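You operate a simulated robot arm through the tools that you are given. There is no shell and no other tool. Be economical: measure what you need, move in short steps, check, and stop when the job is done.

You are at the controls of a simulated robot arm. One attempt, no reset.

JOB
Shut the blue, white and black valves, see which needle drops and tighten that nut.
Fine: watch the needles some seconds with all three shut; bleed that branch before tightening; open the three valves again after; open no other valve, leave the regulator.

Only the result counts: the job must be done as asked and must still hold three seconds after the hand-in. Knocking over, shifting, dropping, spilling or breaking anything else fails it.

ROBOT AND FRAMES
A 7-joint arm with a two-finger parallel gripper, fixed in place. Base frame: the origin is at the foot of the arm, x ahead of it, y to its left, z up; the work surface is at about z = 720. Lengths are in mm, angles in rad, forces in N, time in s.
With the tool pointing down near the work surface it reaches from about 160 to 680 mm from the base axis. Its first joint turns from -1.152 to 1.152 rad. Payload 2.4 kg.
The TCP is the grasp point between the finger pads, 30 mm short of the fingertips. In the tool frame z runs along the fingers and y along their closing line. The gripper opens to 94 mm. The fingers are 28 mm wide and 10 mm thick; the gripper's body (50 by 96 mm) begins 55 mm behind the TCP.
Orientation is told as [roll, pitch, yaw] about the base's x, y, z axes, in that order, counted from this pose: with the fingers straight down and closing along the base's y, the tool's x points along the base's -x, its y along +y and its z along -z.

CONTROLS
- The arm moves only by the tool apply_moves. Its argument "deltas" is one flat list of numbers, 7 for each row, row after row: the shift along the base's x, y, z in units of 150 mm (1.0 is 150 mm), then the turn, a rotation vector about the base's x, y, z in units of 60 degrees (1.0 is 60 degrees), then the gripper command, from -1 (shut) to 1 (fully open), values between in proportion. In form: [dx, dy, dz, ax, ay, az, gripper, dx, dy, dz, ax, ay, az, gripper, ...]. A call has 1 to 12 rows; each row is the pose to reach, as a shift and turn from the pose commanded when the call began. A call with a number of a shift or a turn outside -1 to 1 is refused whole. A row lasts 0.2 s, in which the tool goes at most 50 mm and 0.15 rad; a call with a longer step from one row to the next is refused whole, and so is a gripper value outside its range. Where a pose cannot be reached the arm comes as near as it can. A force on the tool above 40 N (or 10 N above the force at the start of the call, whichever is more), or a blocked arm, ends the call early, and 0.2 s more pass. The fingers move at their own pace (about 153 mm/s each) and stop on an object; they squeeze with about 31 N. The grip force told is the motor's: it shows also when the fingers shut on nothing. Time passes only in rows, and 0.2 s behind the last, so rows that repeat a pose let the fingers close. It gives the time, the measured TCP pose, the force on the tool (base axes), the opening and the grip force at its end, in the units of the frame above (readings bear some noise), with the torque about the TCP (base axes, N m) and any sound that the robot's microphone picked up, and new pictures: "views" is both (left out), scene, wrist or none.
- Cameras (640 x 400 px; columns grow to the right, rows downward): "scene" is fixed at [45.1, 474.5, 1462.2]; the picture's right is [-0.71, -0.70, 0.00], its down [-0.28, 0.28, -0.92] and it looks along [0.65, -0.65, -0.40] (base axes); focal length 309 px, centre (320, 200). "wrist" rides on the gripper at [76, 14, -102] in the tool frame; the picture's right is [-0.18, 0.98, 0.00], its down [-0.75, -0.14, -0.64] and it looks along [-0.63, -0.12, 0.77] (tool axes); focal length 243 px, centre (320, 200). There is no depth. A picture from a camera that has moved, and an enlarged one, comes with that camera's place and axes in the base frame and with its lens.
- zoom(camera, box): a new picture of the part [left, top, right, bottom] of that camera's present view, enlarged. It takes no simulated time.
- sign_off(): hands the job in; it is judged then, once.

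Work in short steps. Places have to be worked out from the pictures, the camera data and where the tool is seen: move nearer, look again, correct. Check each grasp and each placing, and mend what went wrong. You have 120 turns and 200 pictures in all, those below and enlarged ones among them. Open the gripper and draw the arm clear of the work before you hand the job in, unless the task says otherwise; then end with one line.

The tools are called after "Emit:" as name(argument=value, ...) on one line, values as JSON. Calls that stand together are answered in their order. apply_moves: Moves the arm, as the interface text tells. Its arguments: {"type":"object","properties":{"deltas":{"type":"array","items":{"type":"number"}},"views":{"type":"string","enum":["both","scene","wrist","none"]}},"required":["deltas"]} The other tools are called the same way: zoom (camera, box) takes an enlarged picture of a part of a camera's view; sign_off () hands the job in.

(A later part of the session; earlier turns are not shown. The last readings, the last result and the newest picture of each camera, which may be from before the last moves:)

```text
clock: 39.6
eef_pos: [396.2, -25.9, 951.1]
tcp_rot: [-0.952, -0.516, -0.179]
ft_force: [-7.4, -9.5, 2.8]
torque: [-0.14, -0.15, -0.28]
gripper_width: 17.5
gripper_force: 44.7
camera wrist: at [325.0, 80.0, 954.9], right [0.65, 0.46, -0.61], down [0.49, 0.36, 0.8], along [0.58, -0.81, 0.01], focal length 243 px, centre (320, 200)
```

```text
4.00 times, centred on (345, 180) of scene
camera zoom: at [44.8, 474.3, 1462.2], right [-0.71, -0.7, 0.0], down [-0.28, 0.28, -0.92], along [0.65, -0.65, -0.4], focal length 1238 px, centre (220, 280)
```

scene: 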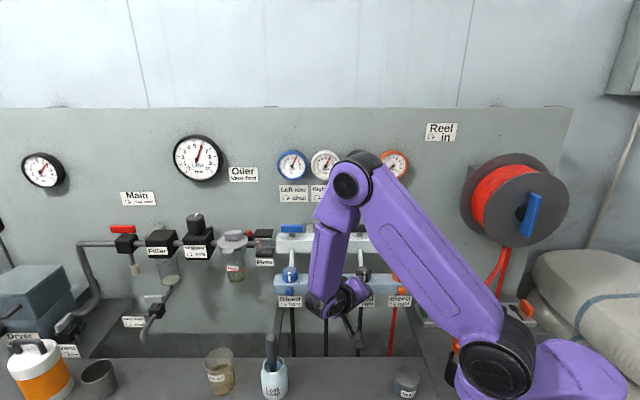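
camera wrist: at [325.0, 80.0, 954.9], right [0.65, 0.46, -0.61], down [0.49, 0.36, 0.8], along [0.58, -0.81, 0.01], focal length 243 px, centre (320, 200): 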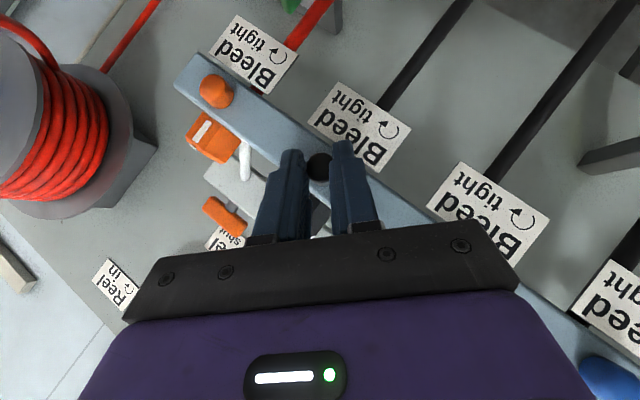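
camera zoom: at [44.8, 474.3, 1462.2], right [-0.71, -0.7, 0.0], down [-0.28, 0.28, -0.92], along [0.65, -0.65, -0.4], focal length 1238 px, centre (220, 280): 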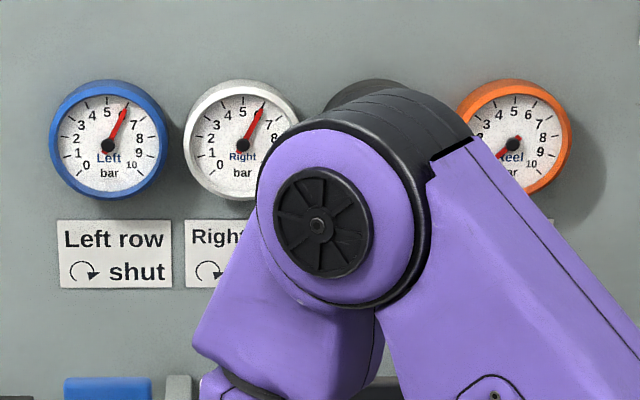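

The turn was made, but the arm hides the Bench gauge. I open the fingers, swing back to neutral around the knob and read the needle.

Emit:
apply_moves(deltas=[0, 0, 0, 0, 0, 0, -0.2, -0.006, -0.006, 0.009, 0.0884, -0.0884, 0, -0.2, -0.0139, -0.0139, 0.017, 0.1768, -0.1768, 0, -0.2, -0.0227, -0.0227, 0.023, 0.265, -0.265, 0, -0.2, -0.0318, -0.0318, 0.027, 0.3536, -0.3536, 0, -0.2, -0.0416, -0.0416, 0.03, 0.442, -0.442, 0, -0.2, -0.0533, -0.0533, 0.031, 0.53, -0.53, 0, -0.2, -0.0533, -0.0533, 0.031, 0.53, -0.53, 0, -0.2], views="wrist")

Emit:
zoom(camera="scene", box=[265, 130, 425, 230])

```text
clock: 41.4
eef_pos: [388.9, -33.2, 954.2]
tcp_rot: [0.001, -0.775, -0.784]
ft_force: [0.3, -0.2, -0.2]
torque: [0.02, 0.0, -0.01]
gripper_width: 37.6
gripper_force: 0.1
out of reach, approached as far as the arm can: row 7
camera wrist: at [310.5, 66.1, 974.6], right [0.79, 0.6, 0.13], down [-0.04, -0.16, 0.99], along [0.61, -0.78, -0.11], focal length 243 px, centre (320, 200)
```

wrist: 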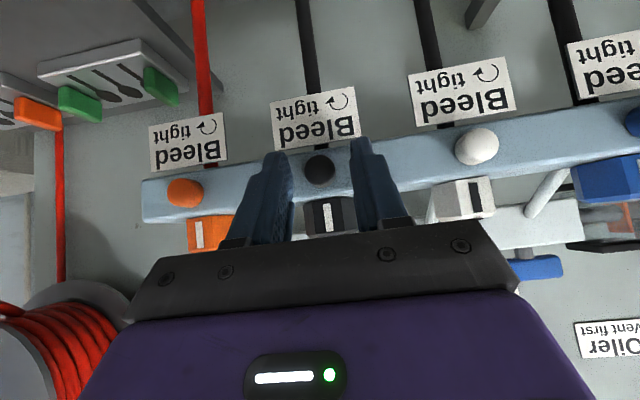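

```text
4.00 times, centred on (345, 180) of scene
camera zoom: at [45.1, 474.5, 1462.2], right [-0.71, -0.7, 0.0], down [-0.28, 0.28, -0.92], along [0.65, -0.65, -0.4], focal length 1238 px, centre (220, 280)
```

zoom: 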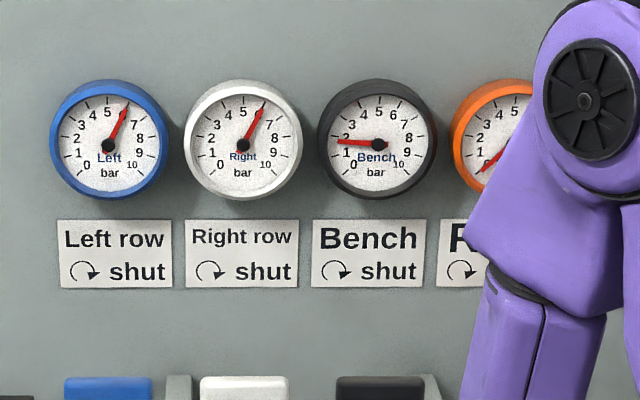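

Emit:
zoom(camera="wrist", box=[270, 130, 370, 210])

Emit:
zoom(camera="wrist", box=[440, 110, 520, 180])

Emit:
zoom(camera="scene", box=[270, 260, 420, 320])

```text
5.00 times, centred on (320, 170) of wrist
camera zoom: at [310.5, 66.1, 974.6], right [0.79, 0.6, 0.13], down [-0.04, -0.16, 0.99], along [0.61, -0.78, -0.11], focal length 1213 px, centre (320, 350)
```

zoom: 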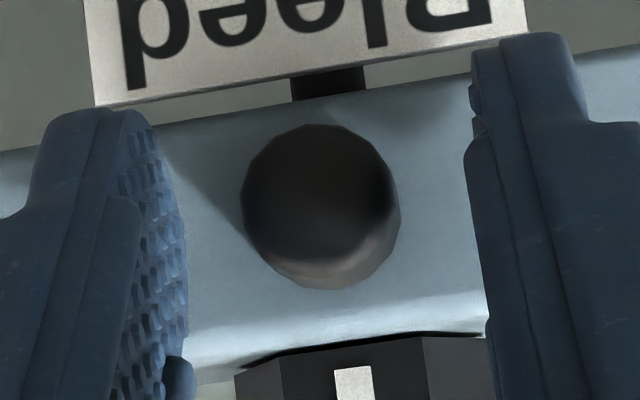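

```text
5.71 times, centred on (480, 145) of wrist
camera zoom: at [310.5, 66.1, 974.6], right [0.79, 0.6, 0.13], down [-0.04, -0.16, 0.99], along [0.61, -0.78, -0.11], focal length 1386 px, centre (-594, 514)
```

zoom: 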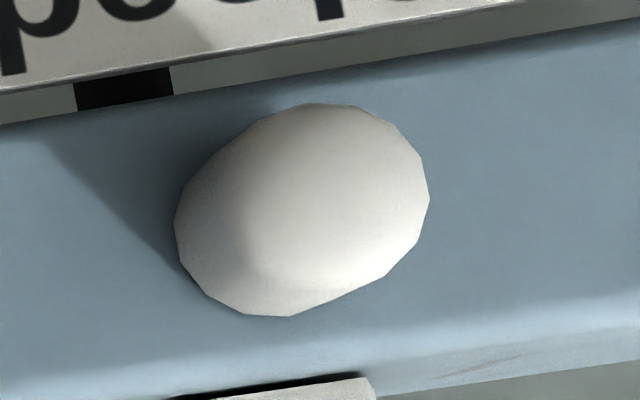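

```text
4.27 times, centred on (345, 290) of scene
camera zoom: at [45.1, 474.5, 1462.2], right [-0.71, -0.7, 0.0], down [-0.28, 0.28, -0.92], along [0.65, -0.65, -0.4], focal length 1320 px, centre (213, -184)
```

zoom: 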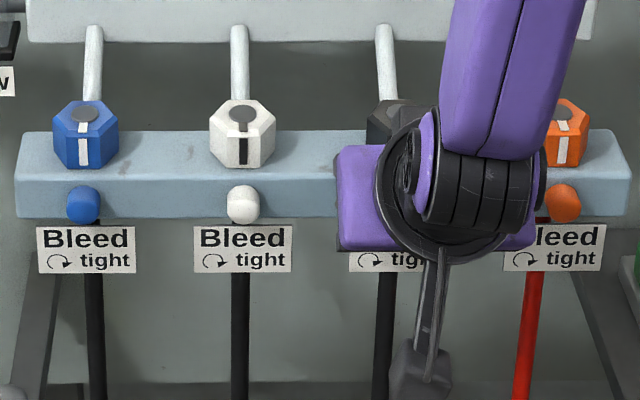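

The needle follows only its slow leak (1.9), so the bleed is not open yet. I regrip at neutral and turn another 45°, reading the torque part-way.

Emit:
apply_moves(deltas=[0, 0, 0.005, 0, 0, 0, -1, 0, 0, 0.005, 0, 0, 0, -1, 0, 0, 0.005, 0, 0, 0, -1], views="none")

Emit:
apply_moves(deltas=[0.0099, 0.0099, -0.001, -0.0884, 0.0884, 0, -1, 0.0193, 0.0193, -0.004, -0.1768, 0.1768, 0, -1, 0.0288, 0.0288, -0.008, -0.265, 0.265, 0, -1], views="scene")

Emit:
zoom(camera="scene", box=[265, 130, 425, 230])

```text
clock: 42.2
eef_pos: [387.0, -34.3, 955.5]
tcp_rot: [-0.002, -0.772, -0.787]
ft_force: [-3.9, -8.0, -9.2]
torque: [0.16, 0.31, -0.22]
gripper_width: 17.0
gripper_force: 44.7
```

```text
clock: 43.0
eef_pos: [393.6, -30.0, 955.9]
tcp_rot: [-0.531, -0.707, -0.427]
ft_force: [-9.3, -8.4, 8.8]
torque: [-0.26, -0.08, -0.39]
gripper_width: 16.8
gripper_force: 45.3
```

scene: 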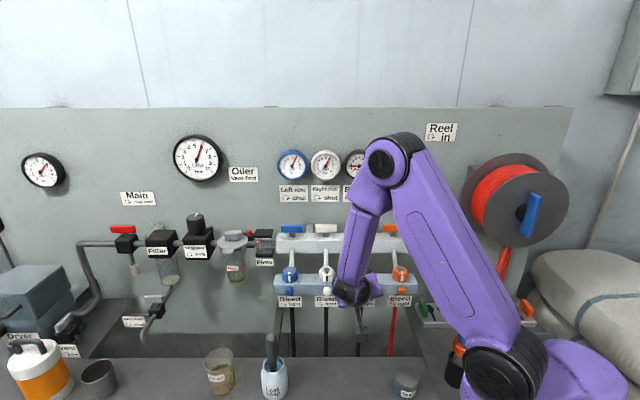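

```text
4.00 times, centred on (345, 180) of scene
camera zoom: at [44.7, 474.3, 1462.2], right [-0.71, -0.7, 0.0], down [-0.28, 0.28, -0.92], along [0.65, -0.65, -0.4], focal length 1238 px, centre (220, 280)
```

zoom: 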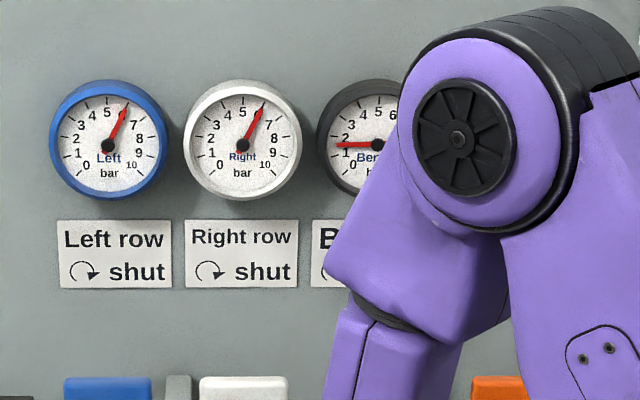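

The needle is still only leaking slowly, at about 1.75. I continue the turn to 60°.

Emit:
apply_moves(deltas=[0.009, 0.009, -0.006, -0.0884, 0.0884, 0, -1, 0.017, 0.017, -0.014, -0.1768, 0.1768, 0, -1, 0.0245, 0.0245, -0.023, -0.265, 0.265, 0, -1, 0.031, 0.031, -0.034, -0.3536, 0.3536, 0, -1, 0.0368, 0.0368, -0.045, -0.442, 0.442, 0, -1], views="wrist")

Emit:
zoom(camera="scene", box=[265, 130, 425, 230])

```text
clock: 44.2
eef_pos: [397.5, -24.4, 948.1]
tcp_rot: [-1.183, -0.356, -0.083]
ft_force: [-8.9, -8.3, 13.7]
torque: [-0.39, -0.16, -0.27]
gripper_width: 17.3
gripper_force: 44.6
camera wrist: at [327.5, 82.4, 945.5], right [0.52, 0.33, -0.79], down [0.62, 0.49, 0.61], along [0.59, -0.81, 0.05], focal length 243 px, centre (320, 200)
```

wrist: 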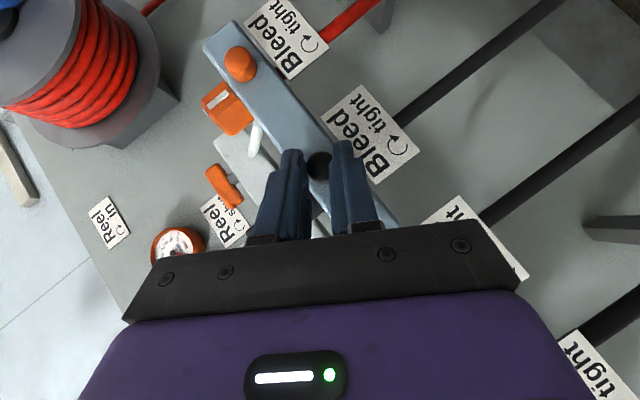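

```text
4.00 times, centred on (345, 180) of scene
camera zoom: at [44.7, 474.3, 1462.2], right [-0.71, -0.7, 0.0], down [-0.28, 0.28, -0.92], along [0.65, -0.65, -0.4], focal length 1238 px, centre (220, 280)
```

zoom: 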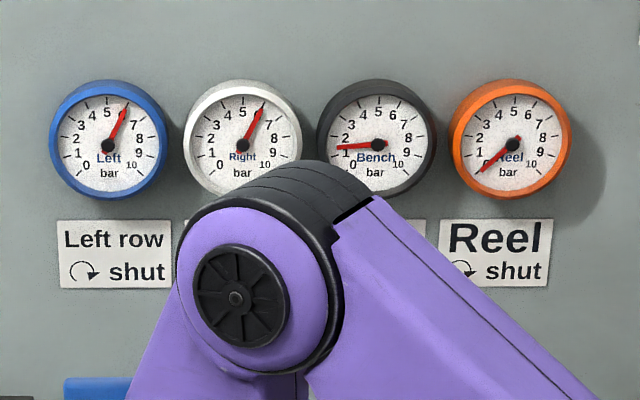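

About 105° turned with no bleed heard yet, so it may be slipping because the axis sits near the fingertips. I open, swing back and lower the grip by 6 mm so the pads cover the knob better.

Emit:
apply_moves(deltas=[0, 0, 0, 0, 0, 0, -0.2, -0.0057, -0.0057, 0.011, 0.0884, -0.0884, 0, -0.2, -0.0123, -0.0123, 0.022, 0.1768, -0.1768, 0, -0.2, -0.0198, -0.0198, 0.031, 0.265, -0.265, 0, -0.2, -0.0278, -0.0278, 0.039, 0.3536, -0.3536, 0, -0.2, -0.0368, -0.0368, 0.045, 0.442, -0.442, 0, -0.2, -0.0462, -0.0462, 0.05, 0.53, -0.53, 0, -0.2, -0.0556, -0.0556, 0.053, 0.619, -0.619, 0, -0.2, -0.0655, -0.0655, 0.053, 0.707, -0.707, 0, -0.2, -0.061, -0.07, 0.015, 0.707, -0.707, 0, -0.2, -0.061, -0.07, 0.015, 0.707, -0.707, 0, -0.2], views="wrist")

Emit:
zoom(camera="wrist", box=[240, 110, 400, 210])

```text
clock: 46.6
eef_pos: [389.5, -35.7, 951.5]
tcp_rot: [-0.006, -0.772, -0.784]
ft_force: [0.9, -0.5, 0.3]
torque: [0.0, -0.01, 0.02]
gripper_width: 37.7
gripper_force: 0.2
out of reach, approached as far as the arm can: row 9
camera wrist: at [311.6, 64.5, 970.8], right [0.79, 0.6, 0.12], down [-0.03, -0.16, 0.99], along [0.61, -0.78, -0.11], focal length 243 px, centre (320, 200)
```

wrist: 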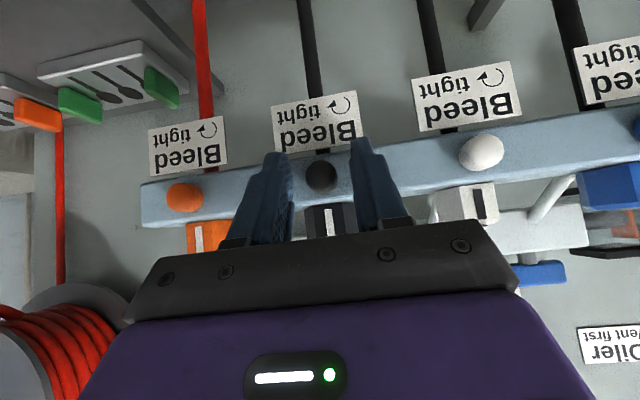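

```text
4.00 times, centred on (320, 160) of wrist
camera zoom: at [311.6, 64.5, 970.8], right [0.79, 0.6, 0.12], down [-0.03, -0.16, 0.99], along [0.61, -0.78, -0.11], focal length 970 px, centre (320, 360)
```

zoom: 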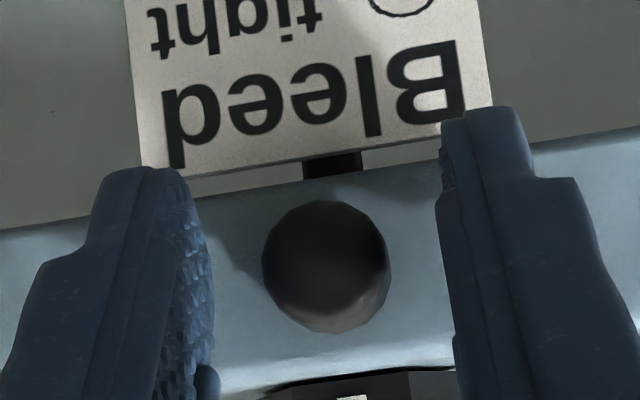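

Now the knob sits well within the pads. I grip and turn counter-clockwise 60°.

Emit:
apply_moves(deltas=[0, 0, 0, 0, 0, 0, -1, 0, 0, 0, 0, 0, 0, -1, 0, 0, 0, 0, 0, 0, -1, 0.0068, 0.0068, -0.001, -0.0884, 0.0884, 0, -1, 0.0133, 0.0133, -0.003, -0.1768, 0.1768, 0, -1, 0.0198, 0.0198, -0.006, -0.265, 0.265, 0, -1, 0.026, 0.026, -0.01, -0.3536, 0.3536, 0, -1, 0.0315, 0.0315, -0.015, -0.442, 0.442, 0, -1, 0.0366, 0.0366, -0.021, -0.53, 0.53, 0, -1, 0.041, 0.041, -0.029, -0.619, 0.619, 0, -1, 0.045, 0.045, -0.037, -0.7, 0.7, 0, -1], views="wrist")

Emit:
zoom(camera="scene", box=[265, 130, 425, 230])

```text
clock: 49.0
eef_pos: [394.9, -28.8, 945.0]
tcp_rot: [-1.175, -0.363, -0.087]
ft_force: [-14.2, -12.8, 3.1]
torque: [-0.15, -0.08, -0.43]
gripper_width: 17.8
gripper_force: 45.2
camera wrist: at [324.9, 77.8, 942.7], right [0.52, 0.33, -0.78], down [0.62, 0.49, 0.62], along [0.59, -0.81, 0.05], focal length 243 px, centre (320, 200)
```

wrist: 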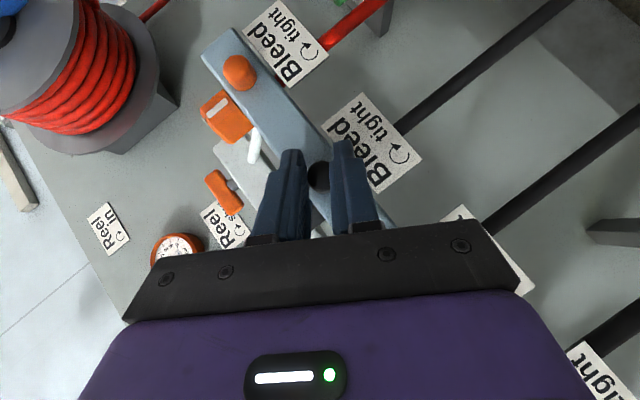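

```text
4.00 times, centred on (345, 180) of scene
camera zoom: at [44.7, 474.1, 1462.3], right [-0.71, -0.7, 0.0], down [-0.28, 0.28, -0.92], along [0.65, -0.65, -0.4], focal length 1238 px, centre (220, 280)
```

zoom: 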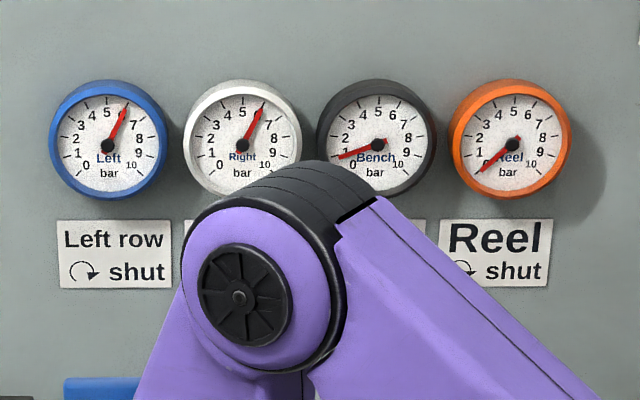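

The needle is at about 1.1, a bit faster than the leak alone. I hold for a second and read again.

Emit:
apply_moves(deltas=[0, 0, 0, 0, 0, 0, -1, 0, 0, 0, 0, 0, 0, -1, 0, 0, 0, 0, 0, 0, -1, 0, 0, 0, 0, 0, 0, -1], views="none")

Emit:
zoom(camera="scene", box=[340, 140, 430, 190])

```text
clock: 50.0
eef_pos: [395.6, -29.1, 945.0]
tcp_rot: [-1.173, -0.364, -0.089]
ft_force: [-16.4, -15.8, 7.8]
torque: [-0.25, 0.03, -0.56]
gripper_width: 17.7
gripper_force: 45.1
```

```text
7.11 times, centred on (385, 165) of scene
camera zoom: at [44.6, 474.1, 1462.3], right [-0.71, -0.7, 0.0], down [-0.28, 0.28, -0.92], along [0.65, -0.65, -0.4], focal length 2200 px, centre (-142, 449)
```

zoom: 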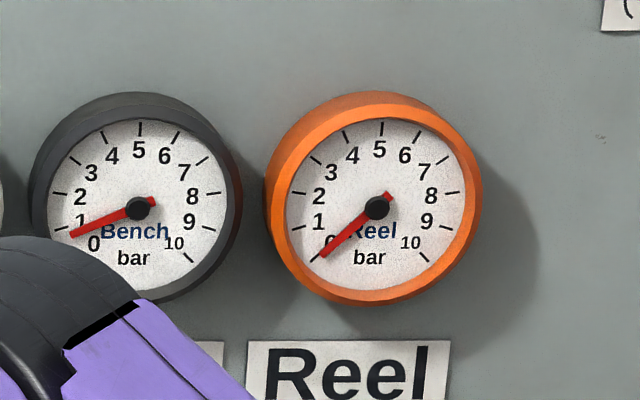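

It reads about 0.95. I ratchet back and turn another 60° to open the bleed further.

Emit:
apply_moves(deltas=[0, 0, 0, 0, 0, 0, -0.2, -0.004, -0.004, 0.008, 0.0884, -0.0884, 0, -0.2, -0.0084, -0.0084, 0.016, 0.1768, -0.1768, 0, -0.2, -0.0135, -0.0135, 0.022, 0.265, -0.265, 0, -0.2, -0.019, -0.019, 0.027, 0.3536, -0.3536, 0, -0.2, -0.0252, -0.0252, 0.031, 0.442, -0.442, 0, -0.2, -0.0317, -0.0317, 0.034, 0.53, -0.53, 0, -0.2, -0.038, -0.038, 0.036, 0.619, -0.619, 0, -0.2, -0.045, -0.045, 0.037, 0.7, -0.7, 0, -0.2, -0.045, -0.045, 0.037, 0.7, -0.7, 0, -0.2], views="none")

Emit:
zoom(camera="scene", box=[340, 140, 430, 190])

```text
clock: 52.2
eef_pos: [391.0, -33.9, 950.2]
tcp_rot: [-0.003, -0.774, -0.782]
ft_force: [-0.3, -0.1, 0.1]
torque: [0.03, 0.0, -0.04]
gripper_width: 37.4
gripper_force: 0.0
out of reach, approached as far as the arm can: row 9
```

```text
7.11 times, centred on (385, 165) of scene
camera zoom: at [45.1, 474.5, 1462.2], right [-0.71, -0.7, 0.0], down [-0.28, 0.28, -0.92], along [0.65, -0.65, -0.4], focal length 2200 px, centre (-142, 449)
```

zoom: 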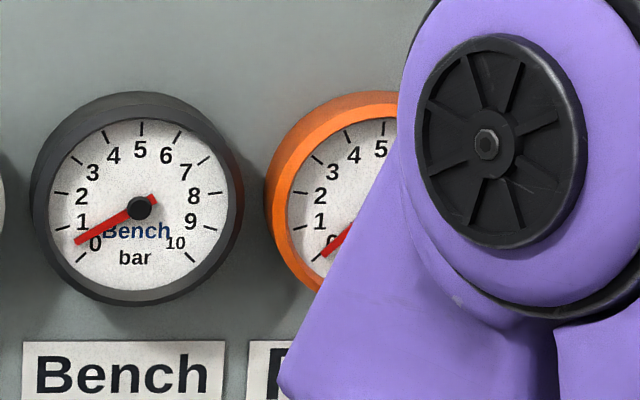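

The drop is now about 17 %/s, well above the leak rate, so the bleed is open. I wait for it to fall to zero.

Emit:
apply_moves(deltas=[0, 0, 0, 0, 0, 0, -0.2, 0, 0, 0, 0, 0, 0, -0.2, 0, 0, 0, 0, 0, 0, -0.2, 0, 0, 0, 0, 0, 0, -0.2, 0, 0, 0, 0, 0, 0, -0.2, 0, 0, 0, 0, 0, 0, -0.2, 0, 0, 0, 0, 0, 0, -0.2, 0, 0, 0, 0, 0, 0, -0.2, 0, 0, 0, 0, 0, 0, -0.2, 0, 0, 0, 0, 0, 0, -0.2, 0, 0, 0, 0, 0, 0, -0.2, 0, 0, 0, 0, 0, 0, -0.2], views="none")

Emit:
apply_moves(deltas=[0, 0, 0, 0, 0, 0, -0.2, 0, 0, 0, 0, 0, 0, -0.2, 0, 0, 0, 0, 0, 0, -0.2, 0, 0, 0, 0, 0, 0, -0.2, 0, 0, 0, 0, 0, 0, -0.2, 0, 0, 0, 0, 0, 0, -0.2, 0, 0, 0, 0, 0, 0, -0.2, 0, 0, 0, 0, 0, 0, -0.2, 0, 0, 0, 0, 0, 0, -0.2, 0, 0, 0, 0, 0, 0, -0.2, 0, 0, 0, 0, 0, 0, -0.2, 0, 0, 0, 0, 0, 0, -0.2], views="none")

Emit:
zoom(camera="scene", box=[340, 140, 430, 190])

```text
clock: 54.8
eef_pos: [390.4, -33.4, 951.0]
tcp_rot: [-0.004, -0.772, -0.783]
ft_force: [0.2, -0.3, 0.1]
torque: [-0.01, -0.03, 0.0]
gripper_width: 37.5
gripper_force: 0.1
```

```text
clock: 57.4
eef_pos: [390.8, -34.4, 950.9]
tcp_rot: [-0.006, -0.773, -0.784]
ft_force: [0.3, -0.3, 0.4]
torque: [-0.05, 0.0, -0.03]
gripper_width: 37.5
gripper_force: 0.1
```

```text
7.11 times, centred on (385, 165) of scene
camera zoom: at [45.1, 474.5, 1462.2], right [-0.71, -0.7, 0.0], down [-0.28, 0.28, -0.92], along [0.65, -0.65, -0.4], focal length 2200 px, centre (-142, 449)
```

zoom: 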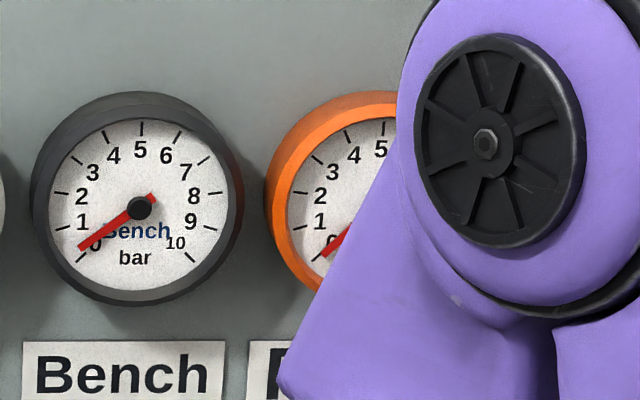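

The fall looks nearly linear at about 0.12/s, so I'm not sure the bleed really opened. I grip again and measure the torque step by step during a turn.

Emit:
apply_moves(deltas=[-0.005, -0.002, 0, 0, 0, 0, -1, -0.005, -0.002, 0, 0, 0, 0, -1, -0.005, -0.002, 0, 0, 0, 0, -1], views="none")

Emit:
apply_moves(deltas=[0.0068, 0.0068, -0.001, -0.0884, 0.0884, 0, -1, 0.0133, 0.0133, -0.003, -0.1768, 0.1768, 0, -1], views="none")

Emit:
apply_moves(deltas=[0.0065, 0.0065, -0.003, -0.0884, 0.0884, 0, -1, 0.0127, 0.0127, -0.007, -0.1768, 0.1768, 0, -1], views="none")

Emit:
apply_moves(deltas=[0.0055, 0.0055, -0.005, -0.0884, 0.0884, 0, -1, 0.0106, 0.0106, -0.011, -0.1768, 0.1768, 0, -1], views="none")

Emit:
apply_moves(deltas=[0.0044, 0.0044, -0.008, -0.0884, 0.0884, 0, -1, 0.0084, 0.0084, -0.016, -0.1768, 0.1768, 0, -1], views="wrist")

Emit:
zoom(camera="scene", box=[340, 140, 430, 190])

```text
clock: 58.2
eef_pos: [388.6, -35.0, 952.3]
tcp_rot: [-0.006, -0.771, -0.783]
ft_force: [-2.5, -6.7, -6.8]
torque: [0.08, 0.12, -0.19]
gripper_width: 17.8
gripper_force: 45.3
```

```text
clock: 58.8
eef_pos: [391.4, -33.3, 950.0]
tcp_rot: [-0.363, -0.743, -0.537]
ft_force: [-3.3, -6.2, -0.6]
torque: [0.12, 0.02, -0.28]
gripper_width: 17.2
gripper_force: 45.0
```

```text
clock: 59.4
eef_pos: [392.1, -31.1, 948.6]
tcp_rot: [-0.682, -0.65, -0.33]
ft_force: [-8.1, -8.7, -1.7]
torque: [-0.03, -0.16, -0.37]
gripper_width: 17.6
gripper_force: 44.9
```

```text
clock: 60.0
eef_pos: [394.1, -28.5, 946.0]
tcp_rot: [-0.955, -0.515, -0.179]
ft_force: [-9.5, -12.8, -1.8]
torque: [-0.09, -0.13, -0.29]
gripper_width: 17.8
gripper_force: 44.9
```

```text
clock: 60.6
eef_pos: [394.9, -27.7, 944.9]
tcp_rot: [-1.183, -0.354, -0.084]
ft_force: [-12.6, -12.7, 3.7]
torque: [-0.14, -0.12, -0.44]
gripper_width: 17.7
gripper_force: 44.9
camera wrist: at [324.2, 77.9, 942.2], right [0.52, 0.33, -0.79], down [0.62, 0.49, 0.61], along [0.59, -0.81, 0.05], focal length 243 px, centre (320, 200)
```

wrist: 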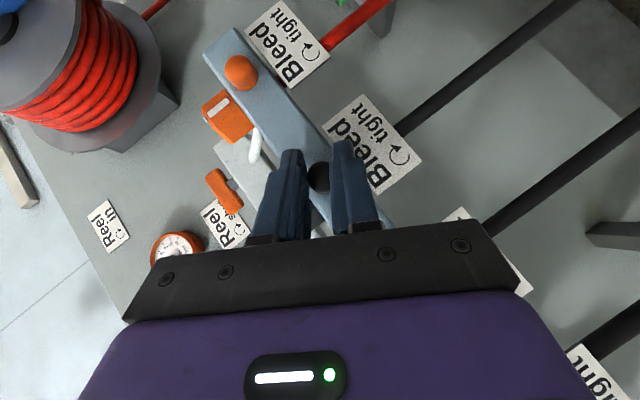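

```text
7.11 times, centred on (385, 165) of scene
camera zoom: at [44.7, 474.2, 1462.3], right [-0.71, -0.7, 0.0], down [-0.28, 0.28, -0.92], along [0.65, -0.65, -0.4], focal length 2200 px, centre (-142, 449)
```

zoom: 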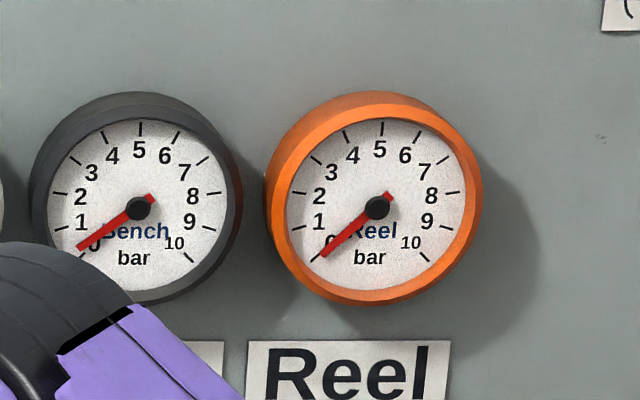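

The resisting torque is steady at about 0.1-0.15 N·m, so the screw seems to be turning, and the needle sits at about 0.3. I swing back and read again over time.

Emit:
apply_moves(deltas=[0, 0, 0, 0, 0, 0, -0.2, -0.004, -0.004, 0.008, 0.0884, -0.0884, 0, -0.2, -0.0084, -0.0084, 0.016, 0.1768, -0.1768, 0, -0.2, -0.0135, -0.0135, 0.022, 0.265, -0.265, 0, -0.2, -0.019, -0.019, 0.027, 0.3536, -0.3536, 0, -0.2, -0.0252, -0.0252, 0.031, 0.442, -0.442, 0, -0.2, -0.0317, -0.0317, 0.034, 0.53, -0.53, 0, -0.2, -0.038, -0.038, 0.036, 0.619, -0.619, 0, -0.2, -0.045, -0.045, 0.037, 0.7, -0.7, 0, -0.2, -0.045, -0.045, 0.037, 0.7, -0.7, 0, -0.2], views="wrist")

Emit:
zoom(camera="scene", box=[340, 140, 430, 190])

Emit:
zoom(camera="scene", box=[265, 210, 425, 310])

Emit:
zoom(camera="wrist", box=[240, 110, 400, 210])

```text
clock: 62.8
eef_pos: [388.5, -34.7, 949.9]
tcp_rot: [-0.013, -0.774, -0.776]
ft_force: [-0.1, 0.4, -0.5]
torque: [0.01, 0.01, 0.0]
gripper_width: 37.2
gripper_force: 0.1
out of reach, approached as far as the arm can: row 9
camera wrist: at [310.8, 65.1, 969.7], right [0.79, 0.6, 0.12], down [-0.03, -0.16, 0.99], along [0.61, -0.78, -0.11], focal length 243 px, centre (320, 200)
```

wrist: 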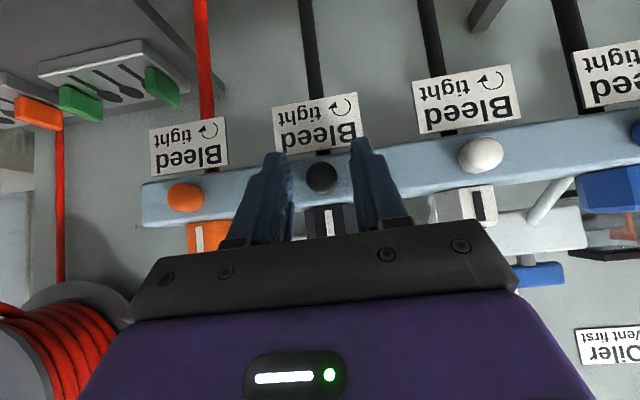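

```text
7.11 times, centred on (385, 165) of scene
camera zoom: at [45.1, 474.5, 1462.2], right [-0.71, -0.7, 0.0], down [-0.28, 0.28, -0.92], along [0.65, -0.65, -0.4], focal length 2200 px, centre (-142, 449)
```

zoom: 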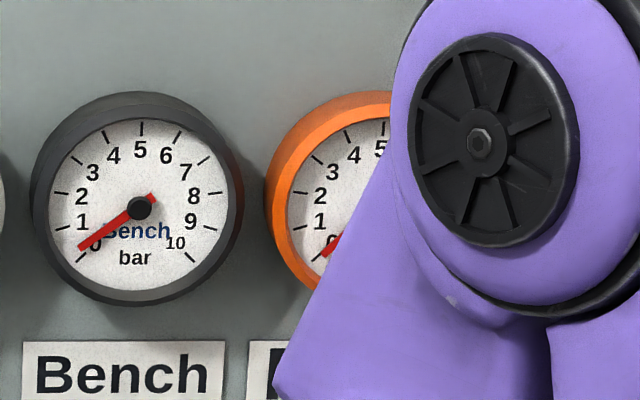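

```text
4.00 times, centred on (345, 260) of scene
camera zoom: at [45.1, 474.5, 1462.2], right [-0.71, -0.7, 0.0], down [-0.28, 0.28, -0.92], along [0.65, -0.65, -0.4], focal length 1238 px, centre (220, -40)
```

zoom: 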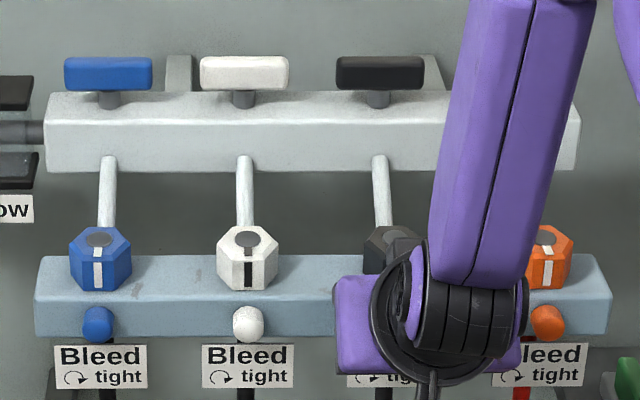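

```text
4.00 times, centred on (320, 160) of wrist
camera zoom: at [310.8, 65.1, 969.7], right [0.79, 0.6, 0.12], down [-0.03, -0.16, 0.99], along [0.61, -0.78, -0.11], focal length 970 px, centre (320, 360)
```

zoom: 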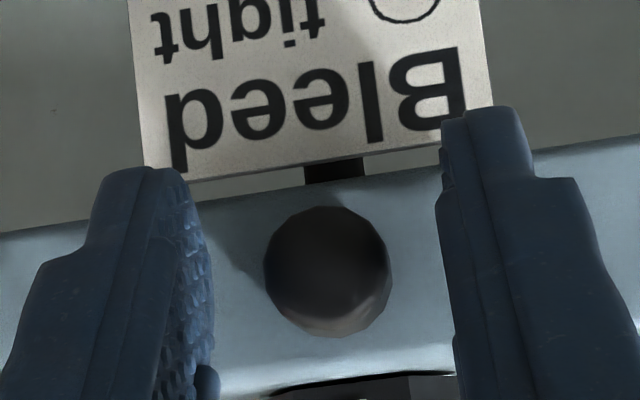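

The needle has rested at about 0.34 since 57 s, which may be a floor rather than a bled line. I look at the knob's facets to see whether it actually turns with the fingers.

Emit:
zoom(camera="wrist", box=[300, 155, 345, 200])

Emit:
zoom(camera="wrist", box=[160, 175, 210, 220])

```text
8.89 times, centred on (322, 178) of wrist
camera zoom: at [310.8, 65.1, 969.7], right [0.79, 0.6, 0.12], down [-0.03, -0.16, 0.99], along [0.61, -0.78, -0.11], focal length 2157 px, centre (298, 400)
```

zoom: 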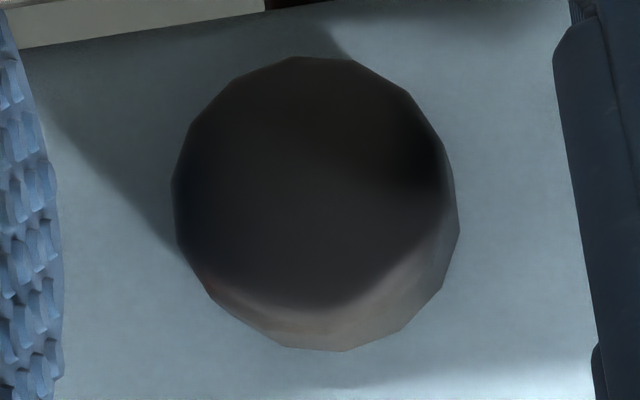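

```text
8.89 times, centred on (185, 198) of wrist
camera zoom: at [310.8, 65.1, 969.7], right [0.79, 0.6, 0.12], down [-0.03, -0.16, 0.99], along [0.61, -0.78, -0.11], focal length 2157 px, centre (1520, 222)
```

zoom: 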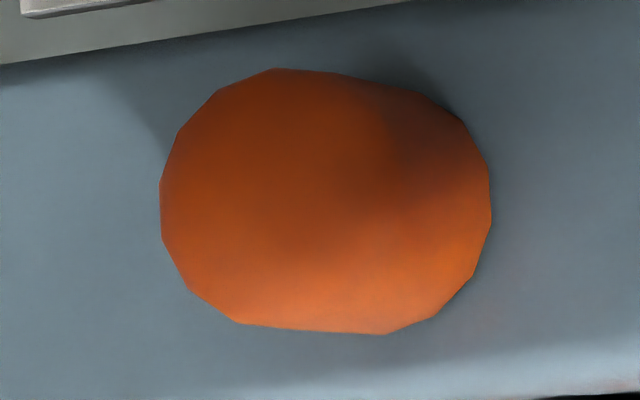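

The knob silhouette is a 14-gon with facets every 25.7°. I grip, turn 38° (1.5 facets), return and compare.

Emit:
apply_moves(deltas=[0, 0, 0, 0, 0, 0, -1, 0, 0, 0, 0, 0, 0, -1, 0.0068, 0.0068, -0.001, -0.0884, 0.0884, 0, -1, 0.0133, 0.0133, -0.003, -0.1768, 0.1768, 0, -1, 0.0198, 0.0198, -0.006, -0.265, 0.265, 0, -1, 0.026, 0.026, -0.01, -0.3536, 0.3536, 0, -1, 0.0315, 0.0315, -0.015, -0.442, 0.442, 0, -1, 0.0315, 0.0315, -0.015, -0.442, 0.442, 0, -1], views="wrist")

Emit:
apply_moves(deltas=[0, 0, 0, 0, 0, 0, -0.2, -0.0055, -0.0055, 0.005, 0.0884, -0.0884, 0, -0.2, -0.0117, -0.0117, 0.009, 0.1768, -0.1768, 0, -0.2, -0.0182, -0.0182, 0.012, 0.265, -0.265, 0, -0.2, -0.0247, -0.0247, 0.014, 0.3536, -0.3536, 0, -0.2, -0.0315, -0.0315, 0.015, 0.442, -0.442, 0, -0.2, -0.0315, -0.0315, 0.015, 0.442, -0.442, 0, -0.2], views="wrist")

Emit:
zoom(camera="wrist", box=[300, 155, 345, 200])

```text
clock: 64.6
eef_pos: [392.6, -30.4, 947.1]
tcp_rot: [-0.834, -0.579, -0.244]
ft_force: [-8.9, -8.3, -12.3]
torque: [0.24, 0.4, -0.44]
gripper_width: 16.8
gripper_force: 45.1
camera wrist: at [321.0, 75.8, 954.1], right [0.69, 0.51, -0.51], down [0.42, 0.29, 0.86], along [0.58, -0.81, -0.01], focal length 243 px, centre (320, 200)
```

wrist: 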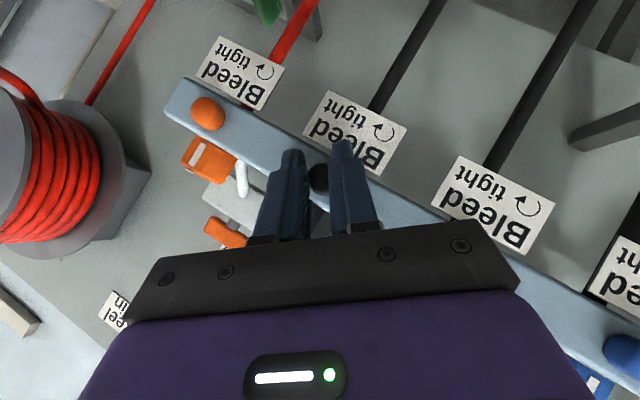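

```text
clock: 66.2
eef_pos: [388.9, -34.9, 950.7]
tcp_rot: [-0.014, -0.776, -0.778]
ft_force: [1.3, 0.1, 0.3]
torque: [0.0, 0.01, -0.01]
gripper_width: 37.6
gripper_force: 0.0
out of reach, approached as far as the arm can: row 6
camera wrist: at [310.5, 64.7, 969.9], right [0.79, 0.6, 0.12], down [-0.03, -0.16, 0.99], along [0.61, -0.78, -0.11], focal length 243 px, centre (320, 200)
```

wrist: 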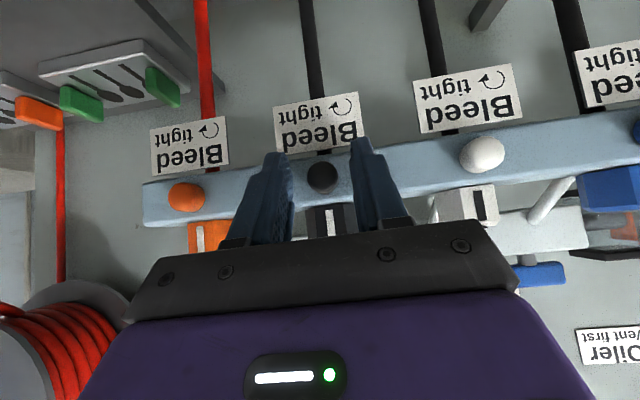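

```text
8.89 times, centred on (322, 178) of wrist
camera zoom: at [310.5, 64.7, 969.9], right [0.79, 0.6, 0.12], down [-0.03, -0.16, 0.99], along [0.61, -0.78, -0.11], focal length 2157 px, centre (298, 400)
```

zoom: 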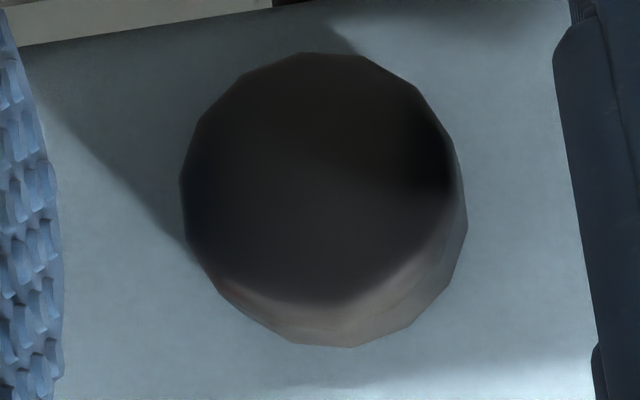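

The facets are in the same phase, so the knob did not follow: it is either slipping or already at an open stop. As a test I grip at +38° and turn clockwise back to neutral; if it was at the stop, it will move.

Emit:
apply_moves(deltas=[0.0068, 0.0068, -0.001, -0.0884, 0.0884, 0, -0.2, 0.0133, 0.0133, -0.003, -0.1768, 0.1768, 0, -0.2, 0.0198, 0.0198, -0.006, -0.265, 0.265, 0, -0.2, 0.026, 0.026, -0.01, -0.3536, 0.3536, 0, -0.2, 0.0315, 0.0315, -0.015, -0.442, 0.442, 0, -0.2, 0.0315, 0.0315, -0.015, -0.442, 0.442, 0, -1, 0.0315, 0.0315, -0.015, -0.442, 0.442, 0, -1, 0.0315, 0.0315, -0.015, -0.442, 0.442, 0, -1], views="none")

Emit:
apply_moves(deltas=[-0.0055, -0.0055, 0.005, 0.0884, -0.0884, 0, -1, -0.0117, -0.0117, 0.009, 0.1768, -0.1768, 0, -1, -0.0182, -0.0182, 0.012, 0.265, -0.265, 0, -1, -0.0247, -0.0247, 0.014, 0.3536, -0.3536, 0, -1, -0.0315, -0.0315, 0.015, 0.442, -0.442, 0, -1], views="none")

Emit:
apply_moves(deltas=[0, 0, 0, 0, 0, 0, -0.2, 0, 0, 0, 0, 0, 0, -0.2], views="wrist")

Emit:
zoom(camera="wrist", box=[300, 155, 345, 200])

Emit:
zoom(camera="scene", box=[340, 140, 430, 190])

```text
clock: 68.0
eef_pos: [392.5, -30.0, 947.2]
tcp_rot: [-0.834, -0.584, -0.243]
ft_force: [-1.8, -1.9, 2.0]
torque: [-0.07, 0.02, -0.08]
gripper_width: 16.7
gripper_force: 45.4
```

```text
clock: 69.2
eef_pos: [387.0, -31.9, 956.4]
tcp_rot: [-0.018, -0.76, -0.776]
ft_force: [-7.6, -6.5, -24.7]
torque: [0.51, 0.62, -0.23]
gripper_width: 17.4
gripper_force: 44.6
out of reach, approached as far as the arm can: row 5
```

```text
clock: 69.8
eef_pos: [389.6, -33.6, 959.4]
tcp_rot: [-0.013, -0.779, -0.775]
ft_force: [-0.2, 0.0, -0.1]
torque: [0.0, -0.03, 0.02]
gripper_width: 37.3
gripper_force: 0.1
camera wrist: at [311.8, 66.3, 978.9], right [0.79, 0.6, 0.12], down [-0.03, -0.15, 0.99], along [0.61, -0.78, -0.1], focal length 243 px, centre (320, 200)
```

wrist: 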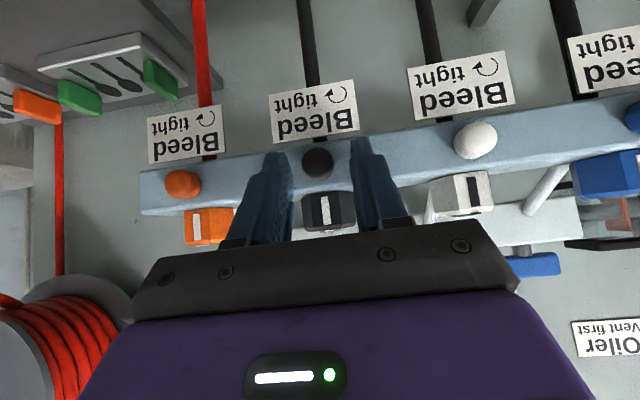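

```text
8.89 times, centred on (322, 178) of wrist
camera zoom: at [311.8, 66.3, 978.9], right [0.79, 0.6, 0.12], down [-0.03, -0.15, 0.99], along [0.61, -0.78, -0.1], focal length 2157 px, centre (298, 400)
```

zoom: 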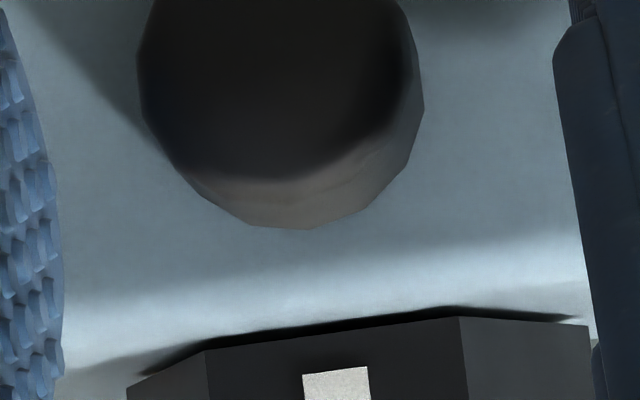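

```text
7.11 times, centred on (385, 165) of scene
camera zoom: at [45.1, 474.5, 1462.2], right [-0.71, -0.7, 0.0], down [-0.28, 0.28, -0.92], along [0.65, -0.65, -0.4], focal length 2200 px, centre (-142, 449)
```

zoom: 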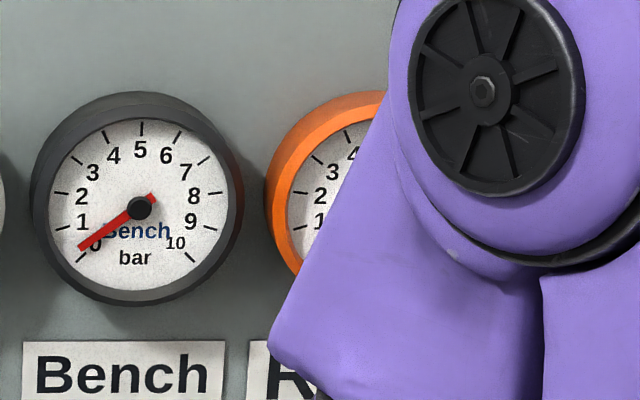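

Emit:
zoom(camera="wrist", box=[295, 140, 340, 185])

```text
8.89 times, centred on (318, 162) of wrist
camera zoom: at [311.8, 66.3, 978.9], right [0.79, 0.6, 0.12], down [-0.03, -0.15, 0.99], along [0.61, -0.78, -0.1], focal length 2157 px, centre (342, 533)
```

zoom: 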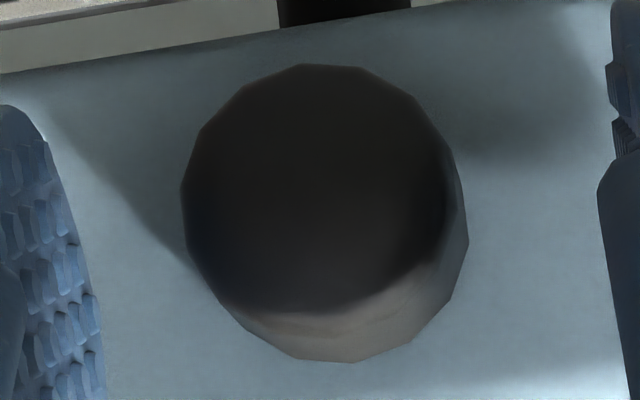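

Emit:
zoom(camera="wrist", box=[450, 115, 500, 165])

Emit:
zoom(camera="wrist", box=[160, 160, 210, 210])

```text
8.00 times, centred on (475, 140) of wrist
camera zoom: at [311.8, 66.3, 978.9], right [0.79, 0.6, 0.12], down [-0.03, -0.15, 0.99], along [0.61, -0.78, -0.1], focal length 1941 px, centre (-920, 680)
```

zoom: 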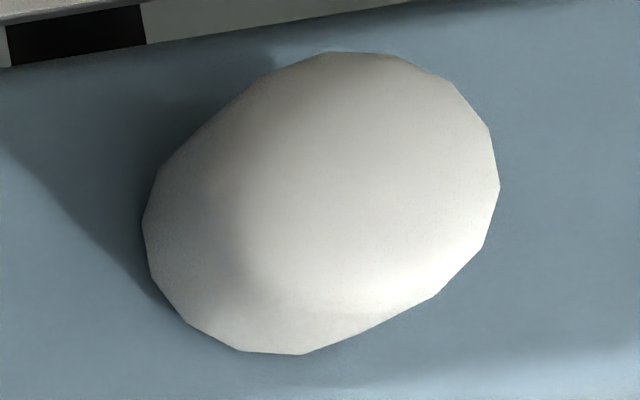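

```text
8.00 times, centred on (185, 185) of wrist
camera zoom: at [311.8, 66.3, 978.9], right [0.79, 0.6, 0.12], down [-0.03, -0.15, 0.99], along [0.61, -0.78, -0.1], focal length 1941 px, centre (1400, 320)
```

zoom: 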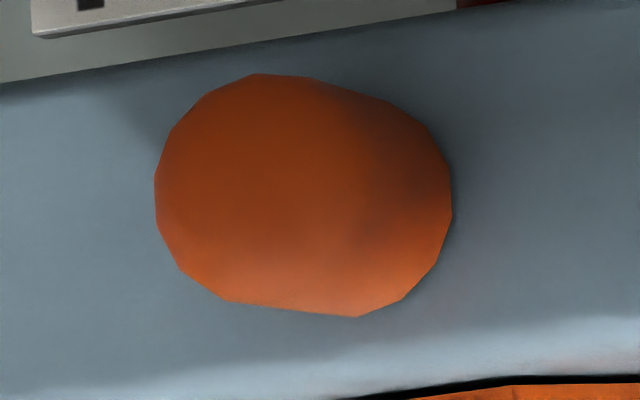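

All the knobs have the same facet phase, so the black one never turned and my fingertips just slipped. I'll regrip with less tilt (25°) so the knob sits mid-pad, deeper between the fingers.

Emit:
apply_moves(deltas=[0.008, -0.01, 0, 0.08, 0.08, 0, -0.2, 0.016, -0.02, 0, 0.16, 0.16, 0, -0.2, 0.026, -0.034, -0.025, 0.23, 0.23, 0, -0.2, 0.026, -0.034, -0.05, 0.23, 0.23, 0, -0.2, 0.026, -0.034, -0.05, 0.23, 0.23, 0, -0.2], views="wrist")

Emit:
zoom(camera="wrist", box=[240, 110, 400, 210])

```text
clock: 71.0
eef_pos: [391.2, -38.4, 950.9]
tcp_rot: [-0.012, -0.434, -0.776]
ft_force: [-0.8, -1.1, -0.2]
torque: [-0.01, 0.01, 0.0]
gripper_width: 37.7
gripper_force: 0.0
camera wrist: at [324.8, 51.5, 1012.2], right [0.81, 0.58, 0.07], down [0.2, -0.39, 0.9], along [0.55, -0.72, -0.43], focal length 243 px, centre (320, 200)
```

wrist: 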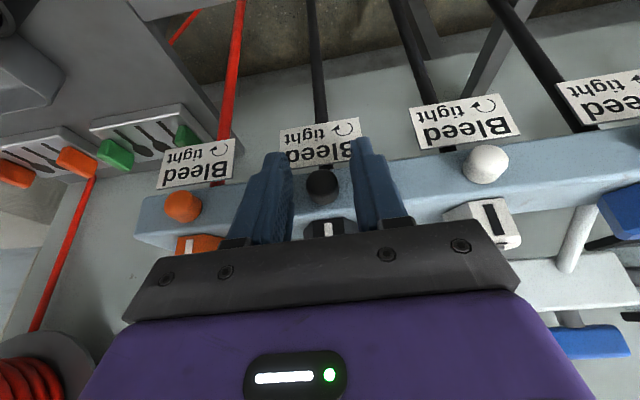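

```text
4.00 times, centred on (320, 160) of wrist
camera zoom: at [324.8, 51.5, 1012.2], right [0.81, 0.58, 0.07], down [0.2, -0.39, 0.9], along [0.55, -0.72, -0.43], focal length 970 px, centre (320, 360)
```

zoom: 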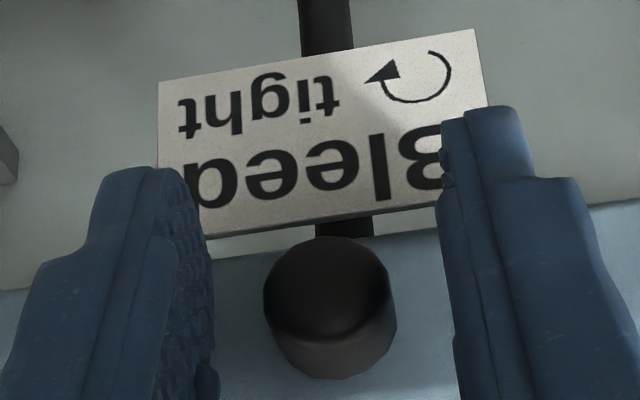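

The knob is now well inside the pads. I move 3 mm deeper and close, then turn slowly counter-clockwise by 60°.

Emit:
apply_moves(deltas=[0.014, -0.014, 0, 0, 0, 0, -0.2, 0.014, -0.014, 0, 0, 0, 0, -1, 0.014, -0.014, 0, 0, 0, 0, -1, 0.014, -0.014, 0, 0, 0, 0, -1], views="none")

Emit:
apply_moves(deltas=[0.0045, 0.0045, -0.0003, -0.0589, 0.0589, 0, -1, 0.009, 0.009, -0.0011, -0.1178, 0.1178, 0, -1, 0.0134, 0.0134, -0.0025, -0.1767, 0.1767, 0, -1, 0.0177, 0.0177, -0.0044, -0.2357, 0.2357, 0, -1, 0.0219, 0.0219, -0.0069, -0.2946, 0.2946, 0, -1, 0.0259, 0.0259, -0.0098, -0.3535, 0.3535, 0, -1, 0.0298, 0.0298, -0.0133, -0.4125, 0.4125, 0, -1, 0.0333, 0.0333, -0.0172, -0.4714, 0.4714, 0, -1, 0.0367, 0.0367, -0.0215, -0.53, 0.53, 0, -1], views="wrist")

Emit:
zoom(camera="scene", box=[340, 140, 430, 190])

```text
clock: 72.0
eef_pos: [393.0, -41.1, 952.7]
tcp_rot: [-0.012, -0.43, -0.777]
ft_force: [-14.0, 2.4, 2.2]
torque: [0.04, 0.26, -0.29]
gripper_width: 16.2
gripper_force: 44.8
```

```text
clock: 74.0
eef_pos: [400.3, -33.4, 949.3]
tcp_rot: [-0.842, -0.296, -0.464]
ft_force: [-15.7, 18.3, -5.0]
torque: [0.44, -0.3, -0.46]
gripper_width: 17.6
gripper_force: 44.8
camera wrist: at [359.3, 83.2, 981.5], right [0.64, 0.41, -0.65], down [0.68, 0.09, 0.73], along [0.36, -0.91, -0.22], focal length 243 px, centre (320, 200)
```

wrist: 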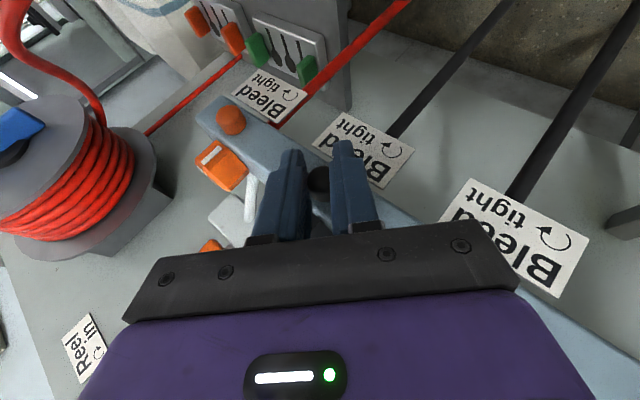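

```text
7.11 times, centred on (385, 165) of scene
camera zoom: at [44.7, 475.0, 1462.0], right [-0.71, -0.7, 0.0], down [-0.28, 0.28, -0.92], along [0.65, -0.65, -0.4], focal length 2200 px, centre (-142, 449)
```

zoom: 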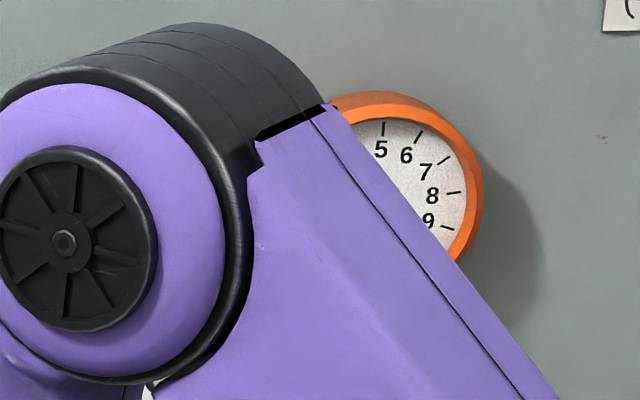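

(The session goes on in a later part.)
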